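You operate a simulated robot arm through the tools that you are given. There is no shell and no other tool. Be economical: measure what you need, move in short steps, check, and stop when the job is done.

The job below is to be done with a simulated robot arm. You get a single attempt, and the scene is never put back.

TASK
Clamp the honey-brown block and glue the brown tuft into the hole by the slide block.
Fine: a red-collared tuft from the small rack; glue from the blue box; shut its lid again.
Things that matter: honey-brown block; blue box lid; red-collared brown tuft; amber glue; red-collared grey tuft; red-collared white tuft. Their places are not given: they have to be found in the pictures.

The check looks at the end state, three seconds after you hand in, the way a careful person would. Anything else that was tipped, shoved, dropped, spilled or broken makes it a failure. Lids that push on must go on centred and level and be pressed home; caps that screw on are set level and turned clockwise until they are tight.

THE ROBOT
A 6-joint arm with a two-finger parallel gripper, fixed in place. Base frame: the origin is at the foot of the arm, x ahead of it, y to its left, z up; the work surface is at about z = 792. Readings come in mm, degrees, newtons and seconds.
With the tool pointing down near the work surface it reaches from about 260 to 680 mm from the base axis. Its first joint turns from -66.0 to 66.0 degrees. Payload 2.9 kg.
Tool frame: the origin (TCP) lies between the finger pads and is the grasp point; the fingertips stand 30 mm ahead of it; z points along the fingers, y is the line along which they close. Largest opening 110 mm; finger width 20, thickness 10; the body of the gripper, 48 by 112 mm, starts 55 mm behind the TCP.
Orientation is that of the tool frame in the base frame, as a unit quaternion [x, y, z, w]. With the fingers straight down and closing along the base's y, the tool's x points along the base's -x, its y along +y and its z along -z.

THE INTERFACE
- The arm moves only by the tool jog_arm. Its argument "motion" is a list of rows, each a list of 7 numbers: the shift along the tool's x, y, z in mm, then the turn, a rotation vector about the tool's x, y, z in degrees, then the finger opening in mm, from 0 to 110. In form: [[x, y, z, rx, ry, rz, gripper], ...]. A call has 1 to 8 rows; each row is the pose to reach, as a shift and turn from the pose commanded when the call began, along the tool's axes at that moment. Rows are played at 5 a second. More than 50 mm and 8.6 degrees between two rows, or a gripper value outside its range, and nothing of the call is played. A pose out of reach is approached as far as the arm can. The call stops where the force on the tool passes 50 N (or 10 N more than at its start, if that is more) or the arm is blocked; 0.2 s more then pass. The fingers move at their own pace (about 108 mm/s each) and stop on an object; they squeeze with about 44 N. The grip force told is the motor's: it shows also when the fingers shut on nothing. Time passes only in rows, and 0.2 s behind the last, so rows that repeat a pose let the fingers close. The reply holds the time, the measured pose of the TCP, the force on the tool along the base axes, the opening and the grip force, in the units named above and with some noise.
- Cameras (640 x 400 px; columns grow to the right, rows downward): "scene" is fixed at [78.3, 438.5, 1376.6]; the picture's right is [-0.72, -0.69, 0.00], its down [-0.42, 0.44, -0.79] and it looks along [0.55, -0.57, -0.61] (base axes); focal length 319 px, centre (320, 200). "wrist" rides on the gripper at [-36, 0, -57] in the tool frame; the picture's right is [0.00, -1.00, 0.00], its down [0.97, 0.00, -0.24] and it looks along [0.24, 0.00, 0.97] (tool axes); focal length 218 px, centre (320, 200).
- grab_frame(camera): a new picture of that camera. No time passes.
- measure_at(camera, pixels): for up to 12 pixels [column, row] of the newest picture of that camera ("zoom" is the newest enlarged one), the place [x, y, z] in the base frame of the surface seen there, good to about 3 mm. No time passes.
- inspect(camera, box): a new picture of the part [left, top, right, bottom] of that camera's present view, enlarged. No time passes.
- close_job(): hands the job in; it is judged then, once.

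Work in short steps. Measure before you move; look again where a grasp or a placing could have gone wrong, and mend it. You have 80 turns and 38 pictures in all, those below and enlarged ones among them. Open the gripper and draw the arm clear of the work before you hand the job in, unless the task says otherwise; then end with one line.

The tools are called after ">>>" as name(argument=value, ...) on one line, values as JSON. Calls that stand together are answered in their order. jog_arm: Moves the arm, as the interface text tells. Its arguments: {"type":"object","properties":{"motion":{"type":"array","items":{"type":"array","items":{"type":"number"}}}},"required":["motion"]} The other tools are called the same way: grab_frame (camera) takes a picture; measure_at (camera, pixels) gives the place of the surface under pixels of a picture; inspect (camera, box) takes an enlarged picture of a part of a camera's view; close_job () hands the job in.

At the start:

```text
clock: 0.0
position: [381.1, -18.6, 1125.6]
tool_rot: [0.0, 1.0, 0.0, 0.001]
wrist_force: [-0.5, -0.3, -0.4]
grip_width: 110.0
grip_force: 0.0
```

scene: 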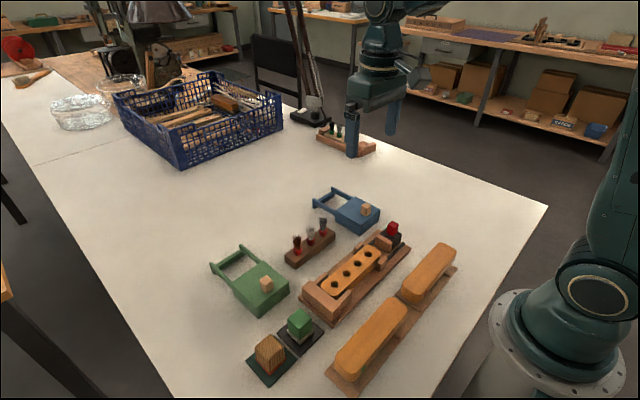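
wrist: 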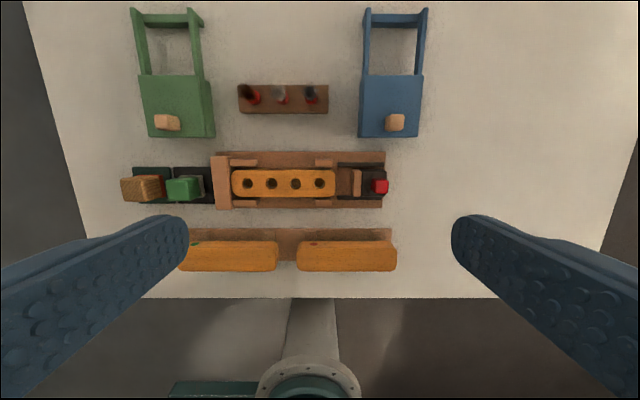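

I'll look at the fixture area enlarged from both cameras.

>>> inspect(camera="wrist", box=[110, 70, 430, 280])

>>> inspect(camera="scene", box=[200, 170, 470, 400])

```text
1.90 times, centred on (270, 175) of wrist
```

zoom: 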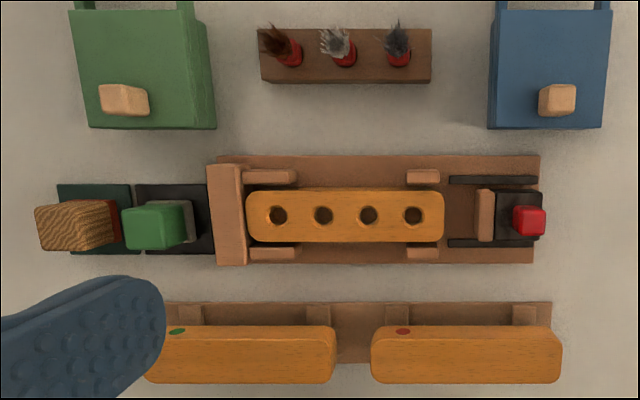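

```text
1.74 times, centred on (335, 285) of scene
```

zoom: 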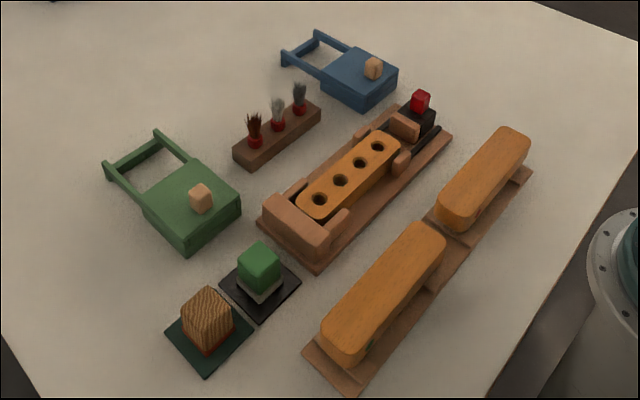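

I'll enlarge the clamp end and the tuft rack, then measure.

>>> inspect(camera="scene", box=[340, 205, 430, 265])

>>> inspect(camera="scene", box=[280, 180, 400, 270])

>>> measure_at(camera="wrist", pixels=[[248, 183], [271, 183], [295, 184], [317, 184], [355, 182], [343, 182], [380, 187], [395, 122], [250, 93], [281, 94], [312, 94], [372, 190]])

>>> measure_at(camera="scene", pixels=[[367, 210], [347, 199], [330, 190], [322, 206], [349, 232], [380, 213], [392, 227], [378, 240], [297, 243], [310, 235], [323, 226], [303, 262]])

```text
6.67 times, centred on (385, 235) of scene
```

zoom: 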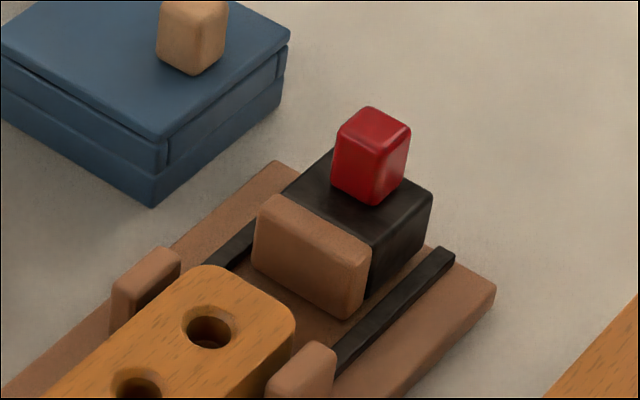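

```text
4.44 times, centred on (340, 225) of scene
```

zoom: 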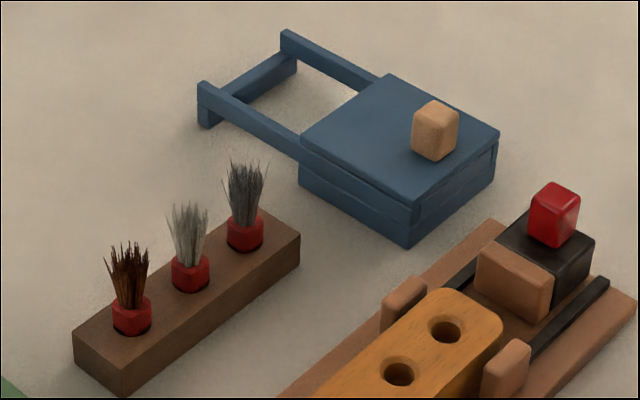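

```text
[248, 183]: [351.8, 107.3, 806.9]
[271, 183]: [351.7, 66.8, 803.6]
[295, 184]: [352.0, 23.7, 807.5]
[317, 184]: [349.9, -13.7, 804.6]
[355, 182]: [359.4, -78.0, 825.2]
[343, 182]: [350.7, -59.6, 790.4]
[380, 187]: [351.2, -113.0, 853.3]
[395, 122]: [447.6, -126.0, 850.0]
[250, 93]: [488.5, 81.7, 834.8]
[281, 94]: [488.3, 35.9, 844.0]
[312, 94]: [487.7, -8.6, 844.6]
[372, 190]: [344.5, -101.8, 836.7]
```

```text
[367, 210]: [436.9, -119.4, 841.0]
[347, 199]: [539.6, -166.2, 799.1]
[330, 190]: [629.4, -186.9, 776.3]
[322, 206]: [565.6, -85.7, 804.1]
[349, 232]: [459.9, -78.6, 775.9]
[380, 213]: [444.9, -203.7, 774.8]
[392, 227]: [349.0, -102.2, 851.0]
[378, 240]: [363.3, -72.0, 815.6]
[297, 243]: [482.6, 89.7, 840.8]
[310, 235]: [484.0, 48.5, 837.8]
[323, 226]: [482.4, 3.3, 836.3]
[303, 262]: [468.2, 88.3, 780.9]
```

The brown tuft is at about (485, 86), the slide's red knob at (350, -107), top z≈852, and the blue lid's knob at (447, -126). I move above the red knob for a closer look.

>>> jog_arm(motion=[[5, -15, 30, 0, 0, 0, 110], [10, -30, 60, 0, 0, 0, 90], [16, -45, 90, 0, 0, 0, 60], [21, -60, 120, 0, 0, 0, 60], [26, -74, 150, 0, 0, 0, 60], [31, -88, 175, 0, 0, 0, 60], [31, -88, 175, 0, 0, 0, 60]])

>>> grab_frame(camera="wrist")

```text
clock: 1.6
position: [349.0, -107.5, 949.5]
tool_rot: [0.0, 1.0, 0.0, 0.0]
wrist_force: [0.0, 0.6, -0.1]
grip_width: 60.0
grip_force: 0.0
```

```text
31 pictures are left
```

wrist: 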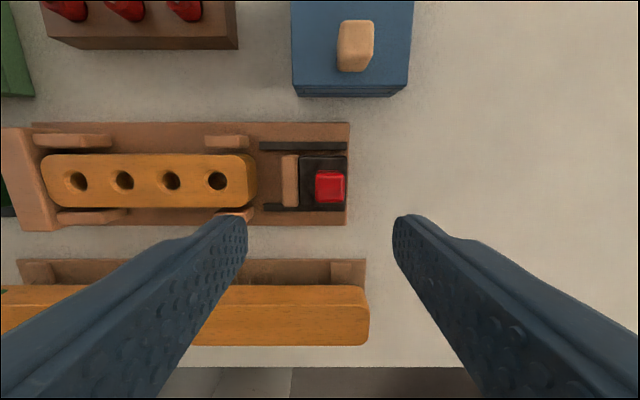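

Knob is at (330,187); measuring knob, slide face, block ends and lid knob.

>>> measure_at(camera="wrist", pixels=[[318, 174], [343, 200], [330, 186], [308, 165], [291, 180], [250, 182], [218, 181], [200, 165], [356, 40], [305, 60], [275, 180], [380, 150]])

```text
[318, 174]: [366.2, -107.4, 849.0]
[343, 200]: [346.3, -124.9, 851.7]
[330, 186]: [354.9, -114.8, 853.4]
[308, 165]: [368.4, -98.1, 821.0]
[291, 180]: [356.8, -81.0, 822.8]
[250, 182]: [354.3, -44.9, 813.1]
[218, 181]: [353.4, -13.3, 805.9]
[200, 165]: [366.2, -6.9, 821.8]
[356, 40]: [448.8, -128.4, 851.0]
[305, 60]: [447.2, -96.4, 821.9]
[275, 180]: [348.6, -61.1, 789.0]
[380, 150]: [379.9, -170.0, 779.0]
```

Knob spans x 346–366, y −125…−106, z 822–853. Descend to TCP z 858 around it and close.

>>> jog_arm(motion=[[-6, -8, 40, 0, 0, 0, 60], [-6, -8, 75, 0, 0, 0, 60], [-6, -8, 91, 0, 0, 0, 60], [-6, -8, 91, 0, 0, 0, 15], [-6, -8, 91, 0, 0, 0, 5], [-6, -8, 91, 0, 0, 0, 5]])

```text
clock: 3.0
position: [354.4, -112.8, 859.5]
tool_rot: [0.001, 1.0, 0.001, 0.0]
wrist_force: [-0.1, 5.2, -4.1]
grip_width: 21.6
grip_force: 44.5
```

Knob gripped (21.6 mm). Push the slide toward +y in steps until the force rises.

>>> jog_arm(motion=[[0, 5, 0, 0, 0, 0, 5], [0, 10, 0, 0, 0, 0, 5], [0, 15, 0, 0, 0, 0, 5], [0, 20, 0, 0, 0, 0, 5], [0, 24, 0, 0, 0, 0, 5], [0, 28, 0, 0, 0, 0, 5]])

```text
clock: 4.4
position: [354.4, -86.0, 860.1]
tool_rot: [-0.001, 1.0, 0.001, -0.001]
wrist_force: [-3.5, 1.9, -12.0]
grip_width: 21.8
grip_force: 45.5
```

Slid 27 mm without resistance; continue in small steps.

>>> jog_arm(motion=[[0, 3, 0, 0, 0, 0, 5], [0, 6, 0, 0, 0, 0, 5], [0, 9, 0, 0, 0, 0, 5], [0, 12, 0, 0, 0, 0, 5], [0, 15, 0, 0, 0, 0, 5], [0, 18, 0, 0, 0, 0, 5]])

>>> grab_frame(camera="scene")

```text
clock: 5.3
position: [355.5, -84.4, 860.3]
tool_rot: [0.007, 1.0, -0.009, -0.001]
wrist_force: [-0.1, -9.2, -0.5]
grip_width: 22.0
grip_force: 45.2
stopped in row 4: the force on the tool passed its limit (the readings are from after the stop); the commanded pose is now the measured one
```

```text
30 pictures are left
```

scene: 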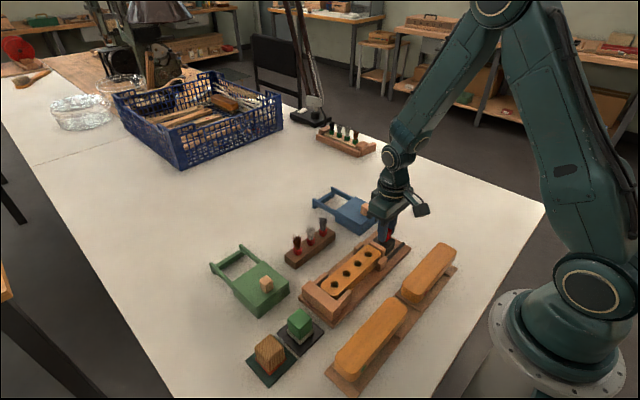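

The force limit tripped at y −84. Open and rise, then look at the contact between slide and block.

>>> jog_arm(motion=[[0, 0, 0, 0, 0, 0, 40], [0, 0, 0, 0, 0, 0, 50], [0, 0, -40, 0, 0, 0, 50], [0, 0, -80, 0, 0, 0, 50], [0, 0, -100, 0, 0, 0, 50], [0, 0, -100, 0, 0, 0, 50]])

>>> inspect(camera="wrist", box=[0, 80, 400, 330])

>>> inspect(camera="scene", box=[290, 210, 430, 320])

```text
clock: 6.7
position: [354.6, -79.9, 960.4]
tool_rot: [0.005, 1.0, -0.009, -0.001]
wrist_force: [-0.5, -0.8, -0.1]
grip_width: 50.1
grip_force: 0.1
```

```text
1.60 times, centred on (200, 205) of wrist
```

zoom: 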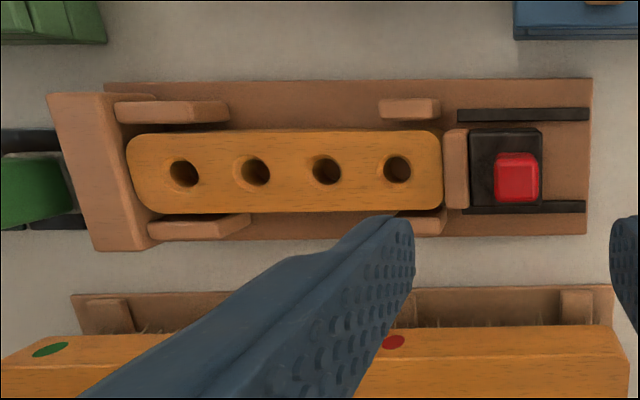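

```text
3.64 times, centred on (360, 265) of scene
```

zoom: 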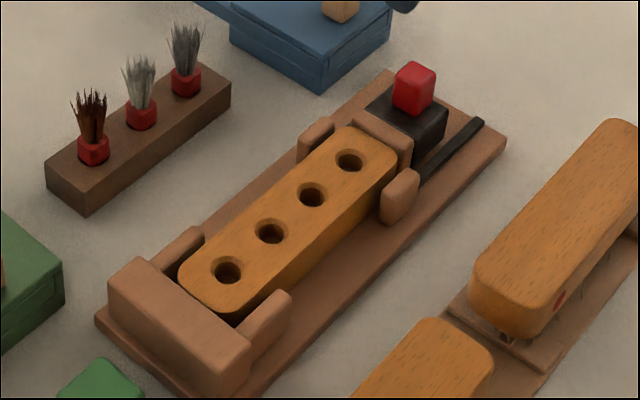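

Slide pad touches the block's right end. Checking the gap at the fixed stop on the left.

>>> measure_at(camera="zoom", pixels=[[188, 275], [240, 305], [350, 130], [395, 170], [175, 290], [218, 322], [385, 135], [350, 160], [228, 268], [355, 125], [410, 80], [247, 320]])

>>> inspect(camera="scene", box=[305, 265, 365, 305])

```text
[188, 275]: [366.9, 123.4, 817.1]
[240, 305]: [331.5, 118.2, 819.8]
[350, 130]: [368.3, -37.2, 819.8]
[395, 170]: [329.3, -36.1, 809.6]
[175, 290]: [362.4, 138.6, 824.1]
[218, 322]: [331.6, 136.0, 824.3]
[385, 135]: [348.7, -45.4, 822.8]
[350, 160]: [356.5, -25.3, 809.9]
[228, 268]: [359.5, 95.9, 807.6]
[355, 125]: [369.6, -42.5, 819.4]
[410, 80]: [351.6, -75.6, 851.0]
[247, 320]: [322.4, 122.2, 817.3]
```

```text
10.00 times, centred on (335, 285) of scene
```

zoom: 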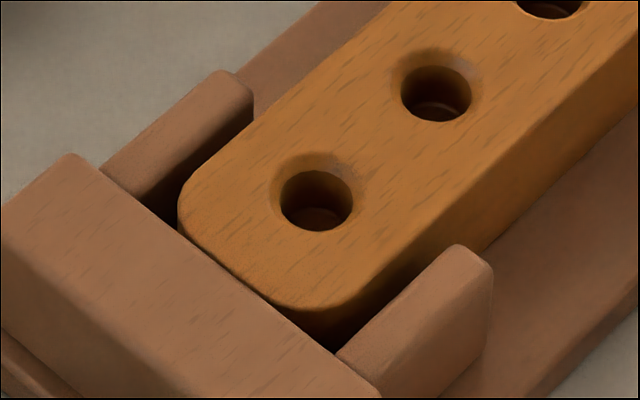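

The block sits snug against the stop and the slide: clamped. Next I straighten the small tilt and move above the blue lid's knob.

>>> jog_arm(motion=[[-25, -12, 0, 0, 0, 0, 50], [-50, -24, 0, 0, 0, 0, 50], [-75, -36, 0, -0.5, 0, -0.3, 50], [-94, -48, 0, -1, 0, -0.57, 50], [-94, -48, 0, -1, 0, -0.57, 50]])

>>> grab_frame(camera="wrist")

```text
clock: 7.9
position: [448.5, -130.5, 960.5]
tool_rot: [0.002, 1.0, 0.0, -0.001]
wrist_force: [-0.5, -0.1, 0.6]
grip_width: 49.9
grip_force: 0.0
```

```text
26 pictures are left
```

wrist: 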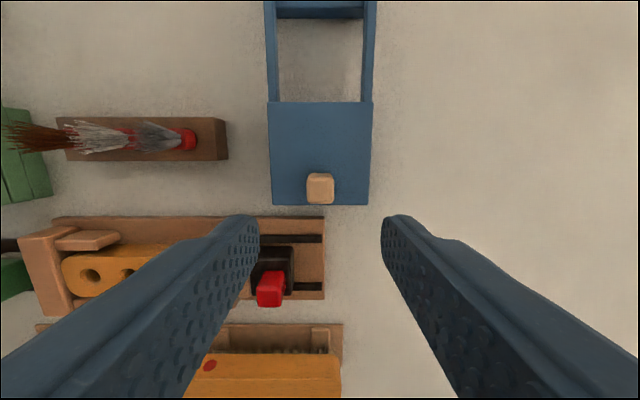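

Measuring the lid's corners, knob edges and rails.

>>> measure_at(camera="wrist", pixels=[[309, 176], [331, 176], [320, 186], [320, 200], [272, 106], [369, 106], [276, 200], [366, 200], [271, 60], [368, 60], [320, 10], [320, 60]])

```text
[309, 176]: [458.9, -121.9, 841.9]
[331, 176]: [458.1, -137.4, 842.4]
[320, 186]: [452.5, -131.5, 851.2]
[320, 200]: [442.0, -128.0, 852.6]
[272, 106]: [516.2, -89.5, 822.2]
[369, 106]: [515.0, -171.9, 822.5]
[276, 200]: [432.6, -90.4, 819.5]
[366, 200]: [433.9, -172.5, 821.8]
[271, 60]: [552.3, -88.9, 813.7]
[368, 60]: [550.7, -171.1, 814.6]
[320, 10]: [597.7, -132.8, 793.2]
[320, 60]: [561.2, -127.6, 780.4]
```

Knob centre ≈ (450, −130). Descend to TCP z 859 and grip it.

>>> jog_arm(motion=[[-1, 0, 45, 0, 0, 0, 50], [-1, 0, 85, 0, 0, 0, 50], [-1, 0, 101, 0, 0, 0, 50], [-1, 0, 101, 0, 0, 0, 15], [-1, 0, 101, 0, 0, 0, 5], [-1, 0, 101, 0, 0, 0, 5]])

```text
clock: 9.3
position: [448.2, -129.4, 859.0]
tool_rot: [0.0, 1.0, -0.001, -0.002]
wrist_force: [-0.6, -1.9, -6.1]
grip_width: 21.5
grip_force: 45.5
```

Gripped (21.5 mm). Slide the lid along +x in short steps.

>>> jog_arm(motion=[[-6, 0, 0, 0, 0, 0, 5], [-12, 0, 0, 0, 0, 0, 5], [-20, 0, 0, 0, 0, 0, 5], [-30, 0, 0, 0, 0, 0, 5], [-40, 0, 0, 0, 0, 0, 5]])

>>> grab_frame(camera="scene")

```text
clock: 10.5
position: [489.7, -129.1, 859.5]
tool_rot: [0.0, 1.0, 0.0, -0.002]
wrist_force: [-0.7, 2.6, -9.2]
grip_width: 21.4
grip_force: 44.7
```

```text
25 pictures are left
```

scene: 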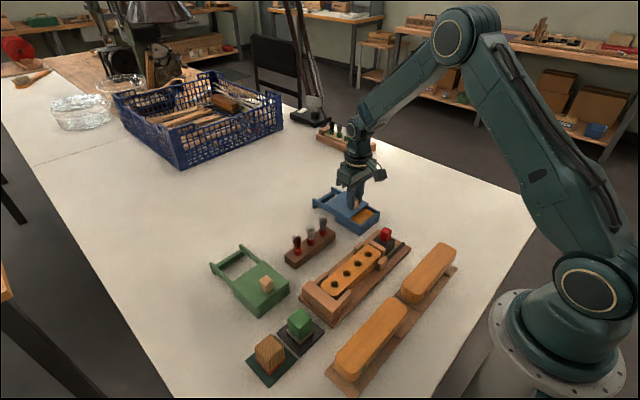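

The lid slides and amber glue shows. Continue another ~42 mm.

>>> jog_arm(motion=[[-10, 0, 0, 0, 0, 0, 5], [-20, 0, 0, 0, 0, 0, 5], [-30, 0, 0, 0, 0, 0, 5], [-38, 0, 0, 0, 0, 0, 5], [-42, 0, 0, 0, 0, 0, 5]])

```text
clock: 11.7
position: [531.6, -129.1, 859.2]
tool_rot: [0.001, 1.0, 0.0, -0.001]
wrist_force: [-0.1, 4.9, -5.7]
grip_width: 21.2
grip_force: 45.1
```

Release, rise, and move back to look at the open box.

>>> jog_arm(motion=[[0, 0, 0, 0, 0, 0, 45], [0, 0, 0, 0, 0, 0, 50], [0, 0, -45, 0, 0, 0, 50], [0, 0, -90, 0, 0, 0, 50], [25, 20, -110, 0, 0, 0, 50], [50, 40, -110, 0, 0, 0, 50], [50, 60, -110, 0, 0, 0, 50]])

>>> grab_frame(camera="wrist")

```text
clock: 13.3
position: [482.1, -69.0, 971.6]
tool_rot: [0.002, 1.0, 0.0, -0.001]
wrist_force: [-0.2, -0.6, 0.1]
grip_width: 49.9
grip_force: 0.0
```

```text
24 pictures are left
```

wrist: 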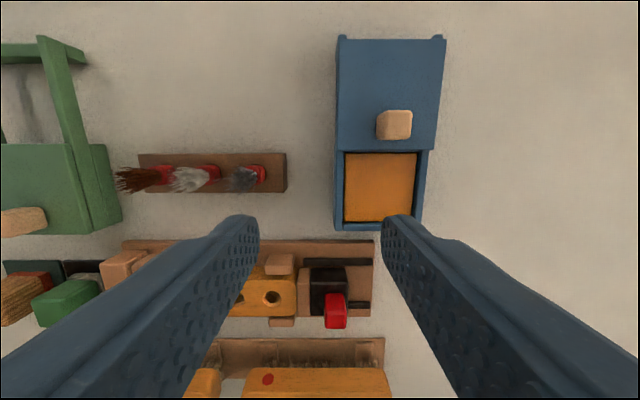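

Glue surface is open at (380,187). Measure it, the tufts' collars and knob.

>>> measure_at(camera="wrist", pixels=[[350, 160], [410, 160], [350, 215], [405, 215], [380, 187], [340, 225], [165, 176], [214, 176], [260, 173], [120, 180], [280, 175], [271, 298]])

>>> jog_arm(motion=[[0, 30, 0, 0, 0, 0, 50], [0, 65, 0, 0, 0, 0, 50], [0, 100, 0, 0, 0, 0, 50], [0, 130, 0, 0, 0, 0, 50], [0, 155, 0, 0, 0, 0, 50], [0, 155, 0, 0, 0, 0, 50]])

>>> grab_frame(camera="wrist")

```text
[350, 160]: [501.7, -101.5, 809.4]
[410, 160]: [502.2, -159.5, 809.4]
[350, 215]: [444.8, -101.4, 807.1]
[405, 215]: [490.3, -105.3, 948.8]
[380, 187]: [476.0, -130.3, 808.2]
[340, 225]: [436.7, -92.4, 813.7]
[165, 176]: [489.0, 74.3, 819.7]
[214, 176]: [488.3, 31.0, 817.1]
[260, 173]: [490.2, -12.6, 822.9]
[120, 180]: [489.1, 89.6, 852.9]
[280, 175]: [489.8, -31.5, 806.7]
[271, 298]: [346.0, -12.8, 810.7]
```

```text
clock: 14.7
position: [480.8, 84.0, 967.7]
tool_rot: [0.001, 1.0, 0.0, -0.001]
wrist_force: [0.8, 0.9, -0.3]
grip_width: 49.9
grip_force: 0.1
```

```text
23 pictures are left
```

wrist: 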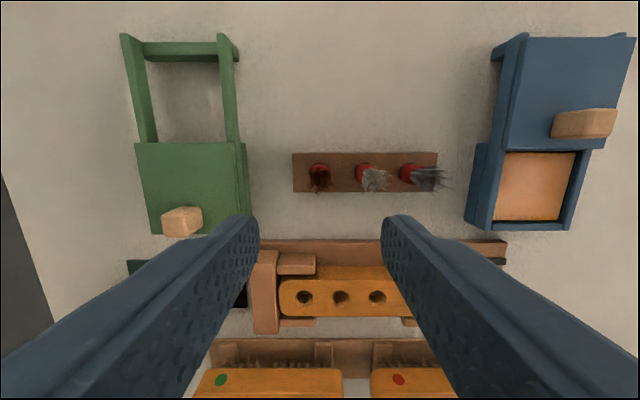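

Now an enlarged look at the tuft rack from here and measure.

>>> inspect(camera="wrist", box=[280, 140, 460, 205])

>>> inspect(camera="scene", box=[280, 220, 340, 270])

>>> measure_at(camera="wrist", pixels=[[318, 165], [311, 170], [329, 170], [320, 177], [335, 172], [296, 156], [296, 190], [434, 157], [366, 165], [360, 172]])

>>> measure_at(camera="zoom", pixels=[[175, 270], [160, 290], [200, 290], [180, 305], [180, 180], [175, 330]])

```text
3.56 times, centred on (370, 172) of wrist
```

zoom: 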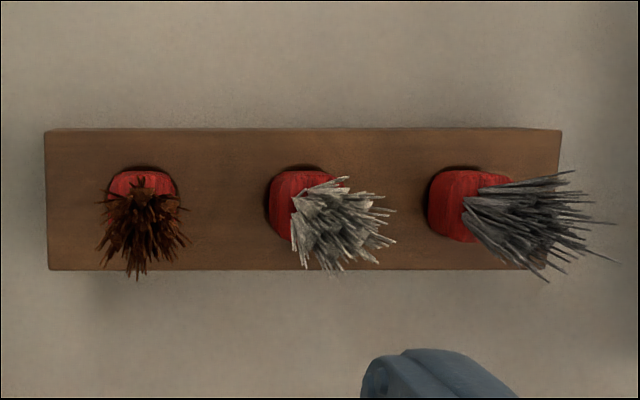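

```text
8.00 times, centred on (310, 245) of scene
```

zoom: 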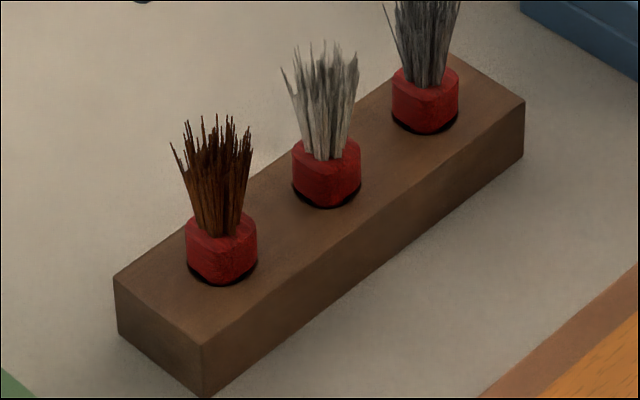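

```text
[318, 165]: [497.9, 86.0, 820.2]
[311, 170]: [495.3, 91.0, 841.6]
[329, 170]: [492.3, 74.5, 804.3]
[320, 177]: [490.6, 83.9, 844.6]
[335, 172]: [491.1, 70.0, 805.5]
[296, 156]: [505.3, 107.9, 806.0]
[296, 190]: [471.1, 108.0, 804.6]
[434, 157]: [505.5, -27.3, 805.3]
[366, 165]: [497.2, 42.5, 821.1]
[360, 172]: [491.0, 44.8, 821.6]
```

```text
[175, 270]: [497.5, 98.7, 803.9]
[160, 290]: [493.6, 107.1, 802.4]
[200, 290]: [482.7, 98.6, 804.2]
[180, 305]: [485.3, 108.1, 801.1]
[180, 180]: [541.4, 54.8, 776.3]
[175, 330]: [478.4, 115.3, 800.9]
```

Measure the brown collar precisely in the current zoom.

>>> measure_at(camera="zoom", pixels=[[192, 250], [222, 260], [252, 250], [250, 225], [222, 275], [195, 225], [215, 150], [230, 125], [330, 185], [303, 175], [355, 175], [222, 283]])

```text
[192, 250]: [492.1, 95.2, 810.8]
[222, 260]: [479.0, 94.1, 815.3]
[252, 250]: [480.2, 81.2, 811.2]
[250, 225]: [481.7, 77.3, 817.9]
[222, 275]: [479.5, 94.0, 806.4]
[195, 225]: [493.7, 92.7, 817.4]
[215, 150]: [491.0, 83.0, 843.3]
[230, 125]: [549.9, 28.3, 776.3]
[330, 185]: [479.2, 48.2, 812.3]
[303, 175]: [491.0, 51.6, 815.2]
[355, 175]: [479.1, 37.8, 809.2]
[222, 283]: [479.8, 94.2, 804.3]
```

Brown collar centred ≈ (488, 86), z 805–821. Descend straddling it with a 36 mm opening; first to TCP z 880 to verify alignment.

>>> jog_arm(motion=[[-7, 2, 20, 0, 0, 0, 36], [-7, 2, 50, 0, 0, 0, 36], [-7, 2, 75, 0, 0, 0, 36], [-7, 2, 75, 0, 0, 0, 36]])

>>> grab_frame(camera="wrist")

```text
clock: 15.7
position: [488.5, 87.1, 893.5]
tool_rot: [0.001, 1.0, 0.0, -0.001]
wrist_force: [-0.4, 0.5, -0.2]
grip_width: 35.9
grip_force: 0.0
```

```text
20 pictures are left
```

wrist: 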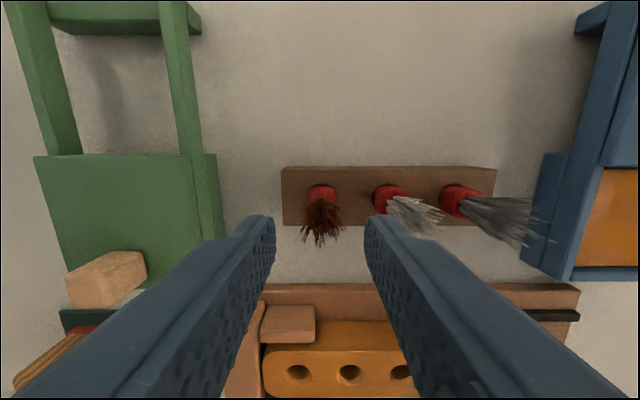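

Tuft is centred at column 320. Descend to TCP z 838 and close on the collar.

>>> jog_arm(motion=[[0, -1, 20, 0, 0, 0, 36], [0, -1, 40, 0, 0, 0, 36], [0, -1, 55, 0, 0, 0, 36], [0, -1, 55, 0, 0, 0, 20], [0, -1, 55, 0, 0, 0, 10], [0, -1, 55, 0, 0, 0, 5], [0, -1, 55, 0, 0, 0, 5]])

```text
clock: 17.3
position: [489.5, 85.7, 840.4]
tool_rot: [0.001, 1.0, 0.0, -0.001]
wrist_force: [-0.3, -0.4, -0.2]
grip_width: 15.9
grip_force: 44.1
```

Holding 15.9 mm wide collar. Lift straight up slowly and look.

>>> jog_arm(motion=[[0, 0, -10, 0, 0, 0, 5], [0, 0, -25, 0, 0, 0, 5], [0, 0, -50, 0, 0, 0, 5], [0, 0, -80, 0, 0, 0, 5], [0, 0, -110, 0, 0, 0, 5], [0, 0, -110, 0, 0, 0, 5]])

>>> grab_frame(camera="wrist")

>>> inspect(camera="scene", box=[230, 130, 400, 280])

```text
clock: 18.7
position: [488.6, 85.5, 950.4]
tool_rot: [0.001, 1.0, 0.0, -0.001]
wrist_force: [-0.3, 0.3, -0.2]
grip_width: 16.5
grip_force: 43.8
```

```text
19 pictures are left
```

wrist: 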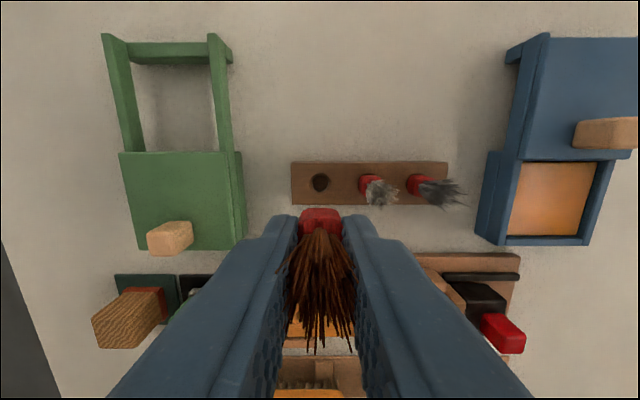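

```text
2.67 times, centred on (315, 205) of scene
```

zoom: 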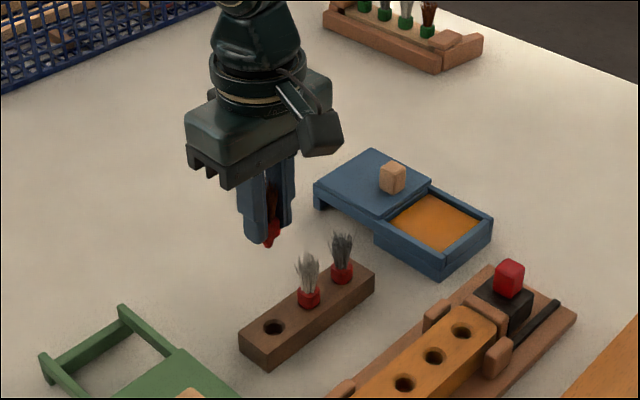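

The tuft is out. Zoom on its lower end to see how far it protrudes below the fingertips.

>>> inspect(camera="scene", box=[280, 170, 325, 200])

>>> measure_at(camera="zoom", pixels=[[320, 290], [300, 270], [320, 250], [340, 280], [300, 300], [280, 200], [320, 320], [310, 310]])

```text
13.33 times, centred on (302, 185) of scene
```

zoom: 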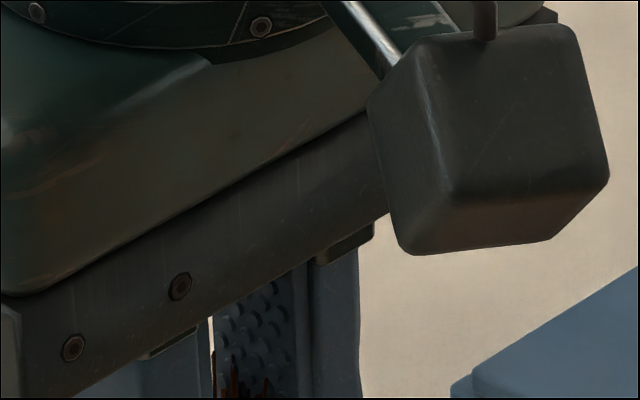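

```text
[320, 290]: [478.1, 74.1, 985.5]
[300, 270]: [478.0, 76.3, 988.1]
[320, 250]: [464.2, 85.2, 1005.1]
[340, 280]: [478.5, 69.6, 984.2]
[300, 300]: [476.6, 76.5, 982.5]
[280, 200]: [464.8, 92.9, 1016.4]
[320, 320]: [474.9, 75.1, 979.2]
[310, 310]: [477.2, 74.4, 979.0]
```

>>> inspect(camera="scene", box=[276, 202, 320, 230])

```text
14.29 times, centred on (298, 216) of scene
```

zoom: 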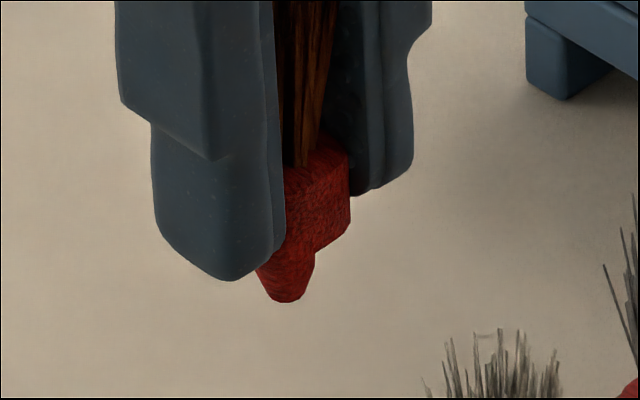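

The collar has a narrower plug below it; measure its tip.

>>> measure_at(camera="zoom", pixels=[[285, 297], [300, 290], [290, 275], [310, 265], [325, 235], [345, 215], [340, 190], [330, 160], [220, 275], [365, 190], [290, 230]])

```text
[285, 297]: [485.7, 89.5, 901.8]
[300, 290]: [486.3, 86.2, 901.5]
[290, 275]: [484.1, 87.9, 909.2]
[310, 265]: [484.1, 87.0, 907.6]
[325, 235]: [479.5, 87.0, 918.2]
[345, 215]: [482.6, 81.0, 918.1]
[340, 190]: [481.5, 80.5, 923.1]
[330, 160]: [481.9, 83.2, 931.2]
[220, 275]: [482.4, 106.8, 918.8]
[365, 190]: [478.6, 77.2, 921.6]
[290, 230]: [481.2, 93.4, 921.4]
```

Plug tip sits 50 mm below the TCP. Carry it over the glue pool's centre (472, −130) at this height.

>>> jog_arm(motion=[[3, -36, 0, 0, 0, 0, 5], [6, -72, 0, 0, 0, 0, 5], [9, -108, 0, 0, 0, 0, 5], [12, -144, 0, 0, 0, 0, 5], [15, -180, 0, 0, 0, 0, 5], [16, -215, 0, 0, 0, 0, 5], [16, -215, 0, 0, 0, 0, 5]])

```text
clock: 20.3
position: [472.4, -129.6, 951.3]
tool_rot: [0.0, 1.0, 0.0, -0.001]
wrist_force: [0.2, -0.6, -0.1]
grip_width: 15.8
grip_force: 43.8
```

Lower so the plug tip goes to about z 802 (glue surface 808), hold briefly, then look.

>>> jog_arm(motion=[[0, 0, 40, 0, 0, 0, 5], [0, 0, 75, 0, 0, 0, 5], [0, 0, 92, 0, 0, 0, 5], [0, 0, 99, 0, 0, 0, 5], [0, 0, 99, 0, 0, 0, 5], [0, 0, 99, 0, 0, 0, 5]])

>>> inspect(camera="scene", box=[325, 180, 405, 240])

```text
clock: 21.7
position: [472.6, -128.8, 853.3]
tool_rot: [0.001, 1.0, -0.001, 0.001]
wrist_force: [-3.0, 1.6, 34.7]
grip_width: 16.3
grip_force: 44.5
```

```text
6.67 times, centred on (365, 210) of scene
```

zoom: 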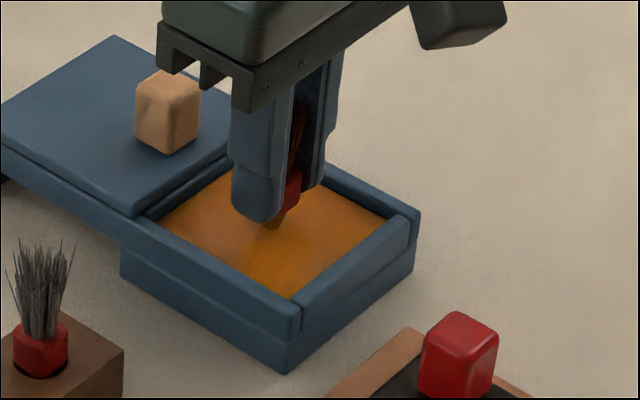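

The plug bottomed (34 N up) and its tip is amber-coated. Lift and check grip.

>>> jog_arm(motion=[[0, 0, -4, 0, 0, 0, 5], [0, 0, -20, 0, 0, 0, 5], [0, 0, -50, 0, 0, 0, 5], [0, 0, -85, 0, 0, 0, 5], [0, 0, -85, 0, 0, 0, 5]])

>>> inspect(camera="scene", box=[340, 165, 400, 210])

```text
clock: 22.9
position: [471.0, -130.1, 936.4]
tool_rot: [0.0, 1.0, -0.001, -0.002]
wrist_force: [0.4, 0.8, 0.3]
grip_width: 15.7
grip_force: 43.9
```

```text
8.89 times, centred on (370, 188) of scene
```

zoom: 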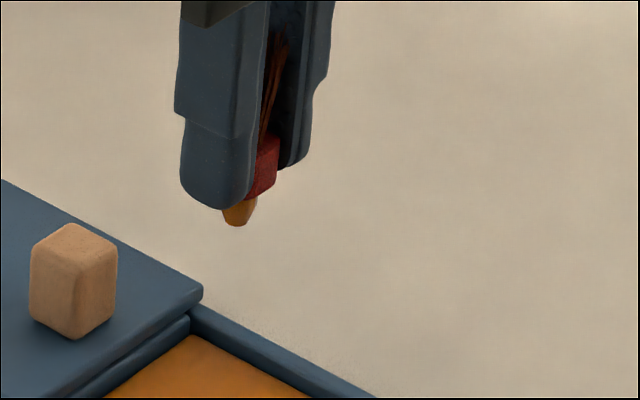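

The plug is coated amber. Measure the plug tip and the target hole.

>>> measure_at(camera="zoom", pixels=[[237, 223], [228, 218], [250, 215], [240, 212], [268, 185], [270, 150]])

>>> inspect(camera="scene", box=[350, 235, 410, 275])

>>> measure_at(camera="zoom", pixels=[[60, 200], [80, 190], [100, 200], [80, 215], [200, 50], [240, 60], [300, 100], [80, 160]])

```text
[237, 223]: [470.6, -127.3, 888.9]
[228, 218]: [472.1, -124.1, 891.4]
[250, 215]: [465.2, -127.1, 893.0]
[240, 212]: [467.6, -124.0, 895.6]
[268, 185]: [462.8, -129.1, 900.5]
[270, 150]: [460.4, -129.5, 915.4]
```

```text
10.00 times, centred on (380, 255) of scene
```

zoom: 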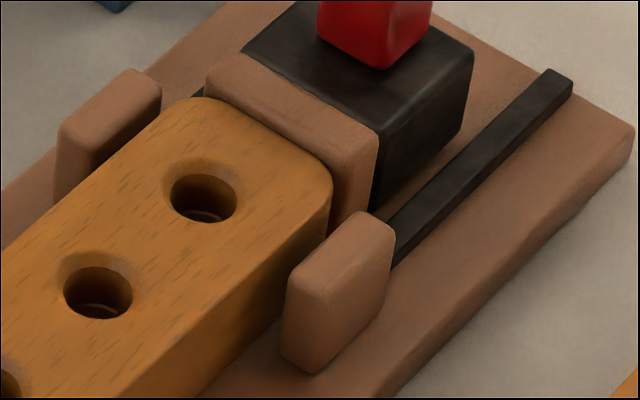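

```text
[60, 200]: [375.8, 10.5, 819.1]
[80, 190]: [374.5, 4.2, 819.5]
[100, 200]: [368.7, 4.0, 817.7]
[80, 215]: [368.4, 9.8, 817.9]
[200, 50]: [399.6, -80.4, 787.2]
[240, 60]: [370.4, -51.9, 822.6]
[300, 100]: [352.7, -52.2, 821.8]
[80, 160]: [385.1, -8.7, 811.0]
```

Measure symmetric points around the target hole's rim (center ~ (203,192) in the zoom).

>>> measure_at(camera="zoom", pixels=[[155, 185], [252, 190], [200, 148], [205, 232], [160, 215], [245, 165], [135, 180], [275, 205], [195, 100], [325, 200], [40, 290], [150, 295]])

```text
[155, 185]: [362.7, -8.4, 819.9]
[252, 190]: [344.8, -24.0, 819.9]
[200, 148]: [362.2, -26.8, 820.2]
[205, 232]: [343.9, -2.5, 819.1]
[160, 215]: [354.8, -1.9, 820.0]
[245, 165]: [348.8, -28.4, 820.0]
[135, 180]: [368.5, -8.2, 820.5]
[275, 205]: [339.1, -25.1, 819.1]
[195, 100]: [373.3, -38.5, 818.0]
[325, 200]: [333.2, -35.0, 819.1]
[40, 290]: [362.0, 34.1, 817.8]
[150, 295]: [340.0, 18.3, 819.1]
```

Hole centre ≈ (353, −15), block top z 820. Carry the tuft above it.

>>> jog_arm(motion=[[24, 23, 0, 0, 0, 0, 5], [48, 46, 0, 0, 0, 0, 5], [72, 69, 0, 0, 0, 0, 5], [96, 92, 0, 0, 0, 0, 5], [118, 115, 0, 0, 0, 0, 5], [118, 115, 0, 0, 0, 0, 5], [118, 115, 0, 0, 0, 0, 5]])

```text
clock: 24.5
position: [354.5, -12.8, 936.2]
tool_rot: [0.001, 1.0, 0.0, 0.0]
wrist_force: [-0.6, 0.1, 0.3]
grip_width: 15.9
grip_force: 44.3
```

Correct by +1.5/−1.4 mm and lower so the tip is just above the hole, then look.

>>> jog_arm(motion=[[1.5, -1.4, 25, 0, 0, 0, 5], [1.5, -1.4, 45, 0, 0, 0, 5], [1.5, -1.4, 62, 0, 0, 0, 5], [1.5, -1.4, 62, 0, 0, 0, 5]])

>>> inspect(camera="scene", box=[340, 220, 400, 270])

>>> grab_frame(camera="wrist")

```text
clock: 25.5
position: [352.9, -16.0, 873.1]
tool_rot: [0.001, 1.0, 0.0, -0.001]
wrist_force: [-0.6, -0.2, -1.1]
grip_width: 15.8
grip_force: 44.0
```

```text
8.00 times, centred on (370, 245) of scene
```

zoom: 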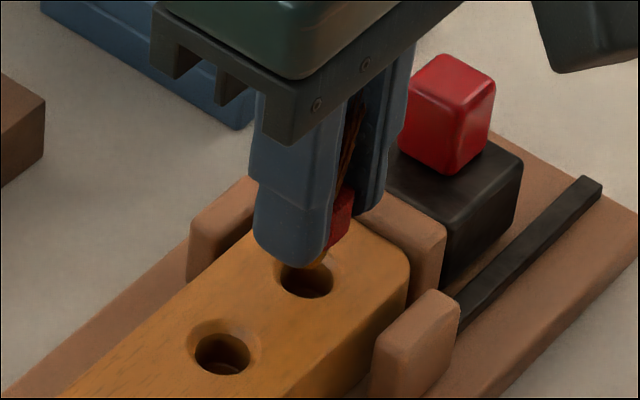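

```text
11 pictures are left
```

wrist: 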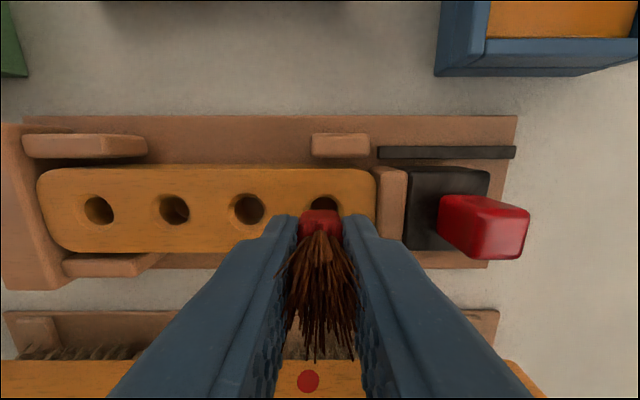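

In the wrist view the hole sits ~3 px right of the tuft (≈1.2 mm toward −y). Shift −1 mm in y and lower gently.

>>> jog_arm(motion=[[0, -1, 3, 0, 0, 0, 5], [0, -1, 6, 0, 0, 0, 5], [0, -1, 9, 0, 0, 0, 5], [0, -1, 12, 0, 0, 0, 5]])

```text
clock: 26.5
position: [353.2, -16.2, 860.8]
tool_rot: [0.0, 1.0, 0.0, -0.001]
wrist_force: [-0.1, -0.6, -0.9]
grip_width: 15.6
grip_force: 44.1
```

No resistance with the tip ~8 mm into the hole. Continue down until it seats.

>>> jog_arm(motion=[[0, 0, 2, 0, 0, 0, 5], [0, 0, 4, 0, 0, 0, 5], [0, 0, 6, 0, 0, 0, 5], [0, 0, 7, 0, 0, 0, 5], [0, 0, 8, 0, 0, 0, 5], [0, 0, 9, 0, 0, 0, 5]])

>>> inspect(camera="scene", box=[340, 220, 400, 270])

```text
clock: 27.9
position: [354.2, -17.6, 853.8]
tool_rot: [0.001, 1.0, 0.0, 0.0]
wrist_force: [-4.6, 1.3, 34.8]
grip_width: 16.1
grip_force: 44.3
```

```text
8.00 times, centred on (370, 245) of scene
```

zoom: 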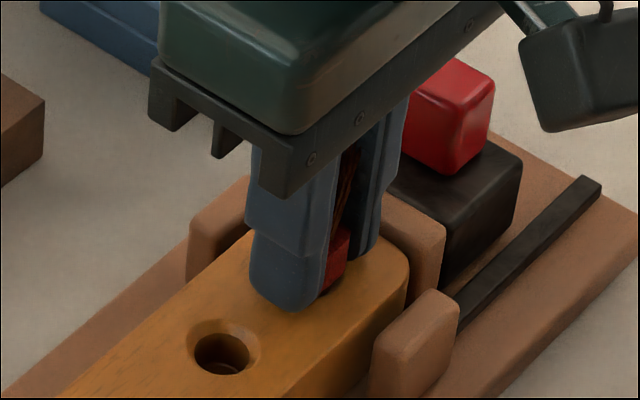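

Seated with 35 N down. Open just a little (slide pad is near), then rise straight up.

>>> jog_arm(motion=[[0, 0, 8, 0, 0, 0, 5], [0, 0, 8, 0, 0, 0, 24], [0, 0, 8, 0, 0, 0, 24], [0, 0, 3, 0, 0, 0, 26], [0, 0, -25, 0, 0, 0, 30], [0, 0, -60, 0, 0, 0, 36], [0, 0, -100, 0, 0, 0, 40], [0, 0, -100, 0, 0, 0, 40]])

>>> inspect(camera="scene", box=[340, 210, 410, 270])

```text
clock: 28.2
position: [353.7, -16.0, 852.4]
tool_rot: [0.001, 1.0, 0.0, 0.0]
wrist_force: [-2.8, -0.4, 9.1]
grip_width: 15.8
grip_force: 44.2
stopped in row 1: the force on the tool passed its limit (the readings are from after the stop); the commanded pose is now the measured one
```

```text
6.67 times, centred on (375, 240) of scene
```

zoom: 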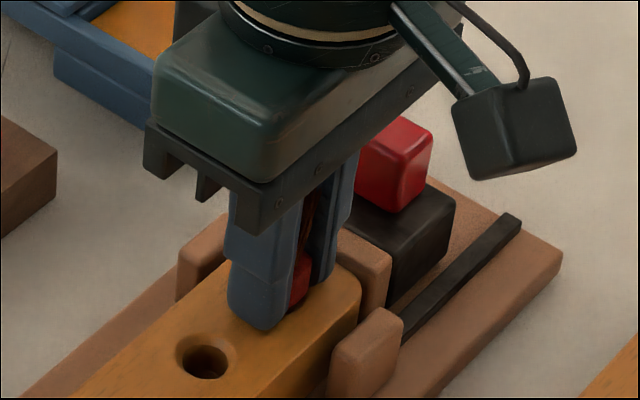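

My first row pressed slightly more and it stopped, still seated. Now open in place and rise.

>>> jog_arm(motion=[[0, 0, 0, 0, 0, 0, 20], [0, 0, 0, 0, 0, 0, 24], [0, 0, 0, 0, 0, 0, 24], [0, 0, -5, 0, 0, 0, 26], [0, 0, -25, 0, 0, 0, 30], [0, 0, -60, 0, 0, 0, 36], [0, 0, -100, 0, 0, 0, 40], [0, 0, -100, 0, 0, 0, 40]])

>>> inspect(camera="scene", box=[340, 210, 410, 270])

```text
clock: 30.1
position: [354.9, -17.8, 951.2]
tool_rot: [0.001, 1.0, -0.001, 0.0]
wrist_force: [-0.1, -0.3, 0.0]
grip_width: 40.1
grip_force: 0.0
```

```text
6.67 times, centred on (375, 240) of scene
```

zoom: 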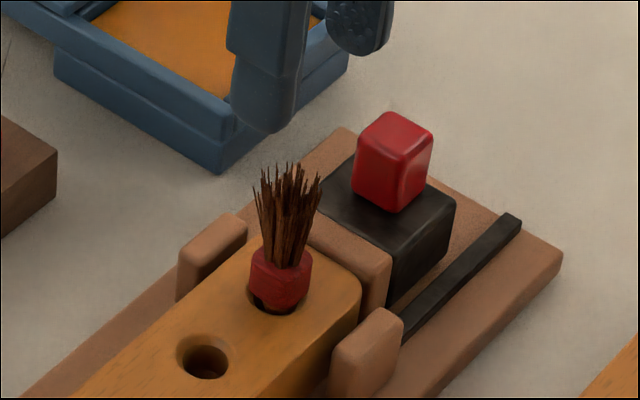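

Released. Enlarge and measure to check the seating.

>>> inspect(camera="scene", box=[360, 230, 384, 260])

>>> measure_at(camera="zoom", pixels=[[240, 270], [300, 285], [360, 270], [300, 240], [240, 220], [360, 225], [300, 310], [300, 130]])

```text
13.33 times, centred on (372, 245) of scene
```

zoom: 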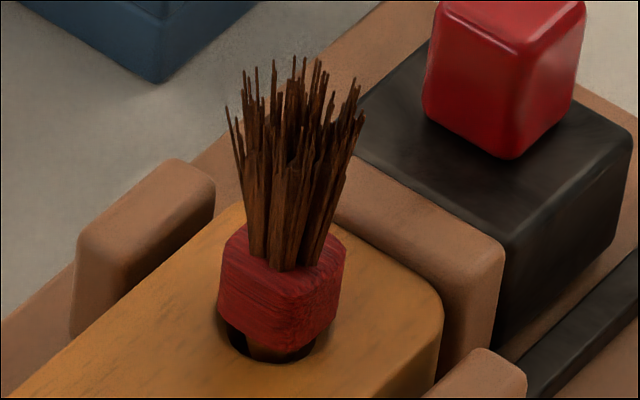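

```text
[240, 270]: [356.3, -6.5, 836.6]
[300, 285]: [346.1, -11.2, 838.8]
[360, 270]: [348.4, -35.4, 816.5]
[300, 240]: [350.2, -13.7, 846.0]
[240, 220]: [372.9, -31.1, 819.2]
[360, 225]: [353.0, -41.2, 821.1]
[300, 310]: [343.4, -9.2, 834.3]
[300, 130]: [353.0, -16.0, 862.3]
```

Check the gap between collar bottom and block top.

>>> measure_at(camera="zoom", pixels=[[275, 343], [275, 335], [270, 352], [255, 357], [225, 320], [225, 300], [330, 320], [280, 290], [275, 375], [230, 255], [335, 340], [240, 345]])

>>> jog_arm(motion=[[0, 0, -5, 0, 0, 0, 40], [0, 0, -5, 0, 0, 0, 40]])

>>> inspect(camera="wrist", box=[60, 120, 460, 300])

```text
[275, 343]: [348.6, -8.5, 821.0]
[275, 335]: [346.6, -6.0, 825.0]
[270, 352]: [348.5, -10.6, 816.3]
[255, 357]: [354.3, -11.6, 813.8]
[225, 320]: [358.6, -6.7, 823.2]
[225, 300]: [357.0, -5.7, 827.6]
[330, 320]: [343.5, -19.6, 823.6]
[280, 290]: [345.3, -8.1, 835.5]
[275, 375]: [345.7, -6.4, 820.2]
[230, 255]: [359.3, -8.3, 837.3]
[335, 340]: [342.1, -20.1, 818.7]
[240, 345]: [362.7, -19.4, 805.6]
```

```text
clock: 30.6
position: [354.4, -17.5, 955.8]
tool_rot: [0.001, 1.0, -0.001, 0.001]
wrist_force: [0.0, -0.9, -0.6]
grip_width: 39.8
grip_force: 0.1
```

```text
1.60 times, centred on (260, 210) of wrist
```

zoom: 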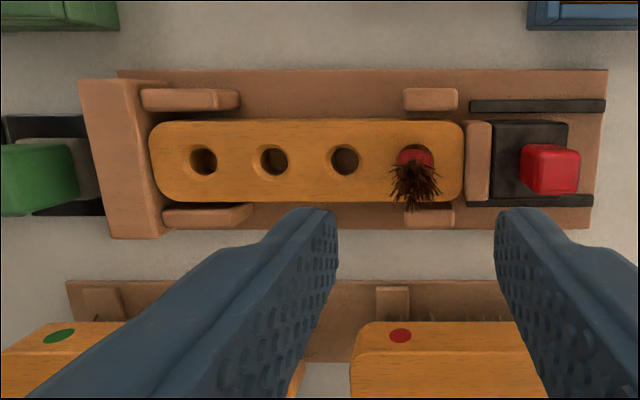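

Collar bottom is ≈821 against block top 820, centred and upright, plug bottomed at ~805: seated. Now go back over the lid knob (~(532, −130)).

>>> jog_arm(motion=[[-30, -19, 0, 0, 0, 0, 45], [-60, -38, 0, 0, 0, 0, 50], [-90, -57, 0, 0, 0, 0, 50], [-120, -76, 0, 0, 0, 0, 50], [-150, -95, 0, 0, 0, 0, 50], [-177, -112, 0, 0, 0, 0, 50], [-177, -112, 0, 0, 0, 0, 50], [-177, -112, 0, 0, 0, 0, 50]])

>>> grab_frame(camera="wrist")

>>> measure_at(camera="wrist", pixels=[[320, 185], [310, 180], [330, 180], [320, 198], [280, 200], [360, 200]])

```text
clock: 32.5
position: [530.6, -128.9, 956.8]
tool_rot: [0.001, 1.0, 0.0, 0.0]
wrist_force: [0.3, 0.9, -0.3]
grip_width: 49.8
grip_force: 0.0
```

```text
5 pictures are left
```

wrist: 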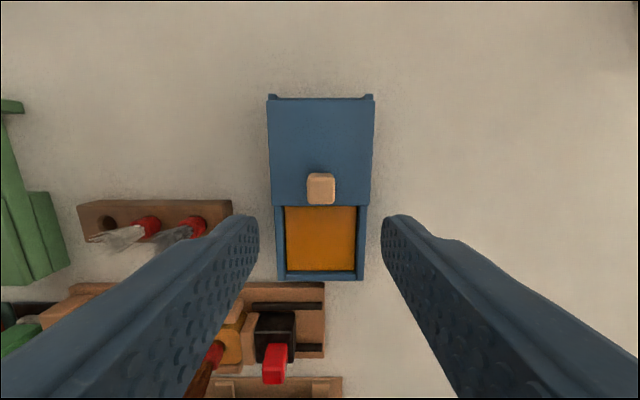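

```text
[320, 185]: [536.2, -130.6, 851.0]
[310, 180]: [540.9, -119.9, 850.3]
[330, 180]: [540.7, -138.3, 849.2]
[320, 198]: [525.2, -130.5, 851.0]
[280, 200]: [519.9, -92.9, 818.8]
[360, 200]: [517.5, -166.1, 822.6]
```

Knob is centred under the gripper. Descend and grip.

>>> jog_arm(motion=[[-1, 0, 45, 0, 0, 0, 50], [-1, 0, 80, 0, 0, 0, 50], [-1, 0, 97, 0, 0, 0, 50], [-1, 0, 97, 0, 0, 0, 15], [-1, 0, 97, 0, 0, 0, 5], [-1, 0, 97, 0, 0, 0, 5]])

>>> jog_arm(motion=[[8, 0, 0, 0, 0, 0, 5], [18, 0, 0, 0, 0, 0, 5], [28, 0, 0, 0, 0, 0, 5], [38, 0, 0, 0, 0, 0, 5], [48, 0, 0, 0, 0, 0, 5], [58, 0, 0, 0, 0, 0, 5], [68, 0, 0, 0, 0, 0, 5]])

```text
clock: 33.9
position: [532.1, -129.9, 859.3]
tool_rot: [0.002, 1.0, -0.001, 0.001]
wrist_force: [0.1, -14.6, -7.9]
grip_width: 21.2
grip_force: 45.0
```

```text
clock: 35.5
position: [463.3, -130.3, 858.3]
tool_rot: [0.002, 1.0, -0.001, -0.001]
wrist_force: [-0.3, -19.6, -27.4]
grip_width: 21.1
grip_force: 45.0
```

Almost closed; finish the last ~15 mm in small steps until the stop.

>>> jog_arm(motion=[[4, 0, 0, 0, 0, 0, 5], [8, 0, 0, 0, 0, 0, 5], [11, 0, 0, 0, 0, 0, 5], [13, 0, 0, 0, 0, 0, 5], [15, 0, 0, 0, 0, 0, 5], [17, 0, 0, 0, 0, 0, 5]])

```text
clock: 36.9
position: [447.7, -129.5, 860.4]
tool_rot: [0.001, 1.0, -0.001, 0.002]
wrist_force: [10.9, -19.3, -29.7]
grip_width: 21.1
grip_force: 44.9
```

Reached the stop (x-force rising at x≈448, where it started). Release and rise.

>>> jog_arm(motion=[[0, 0, 0, 0, 0, 0, 35], [0, 0, 0, 0, 0, 0, 45], [0, 0, 0, 0, 0, 0, 45], [0, 0, -40, 0, 0, 0, 50], [0, 0, -85, 0, 0, 0, 50], [0, 0, -130, 0, 0, 0, 50], [0, 0, -150, 0, 0, 0, 50]])

>>> inspect(camera="scene", box=[280, 175, 430, 290])

>>> grab_frame(camera="wrist")

>>> measure_at(camera="wrist", pixels=[[320, 185], [290, 195], [350, 195], [290, 140], [350, 140]])

```text
clock: 38.5
position: [446.4, -129.9, 1010.5]
tool_rot: [0.001, 1.0, 0.0, 0.001]
wrist_force: [-1.2, 0.7, -0.5]
grip_width: 50.1
grip_force: 0.0
```

```text
3.48 times, centred on (355, 232) of scene
```

zoom: 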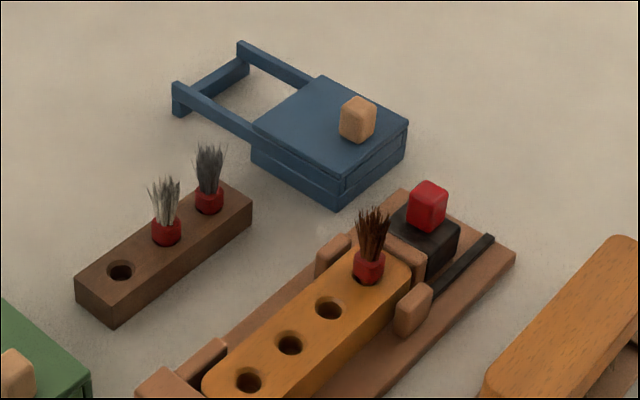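

```text
3 pictures are left
```

wrist: 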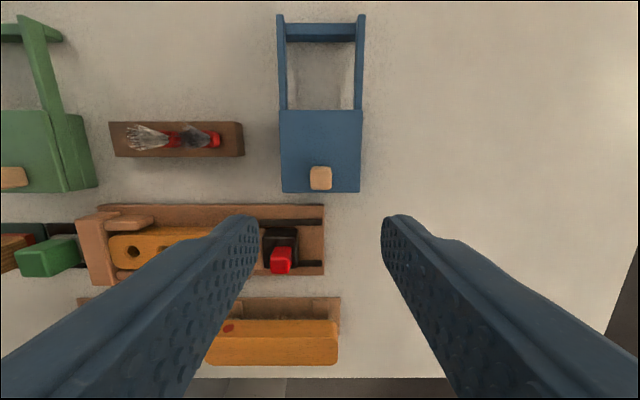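

```text
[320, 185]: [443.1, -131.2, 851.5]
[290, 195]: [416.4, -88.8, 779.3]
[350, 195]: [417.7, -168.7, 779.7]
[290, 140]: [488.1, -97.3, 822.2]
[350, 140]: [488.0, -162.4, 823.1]
```

The lid is shut as at the start, the brown tuft stands in the hole by the slide, the slide still touches the block, and the arm is clear and open. Handing in.

>>> close_job()

```text
The job is handed in.
```

The job is handed in: the honey-brown block is clamped, the red-collared brown tuft is glued into the hole by the slide block, and the blue box lid is shut again.
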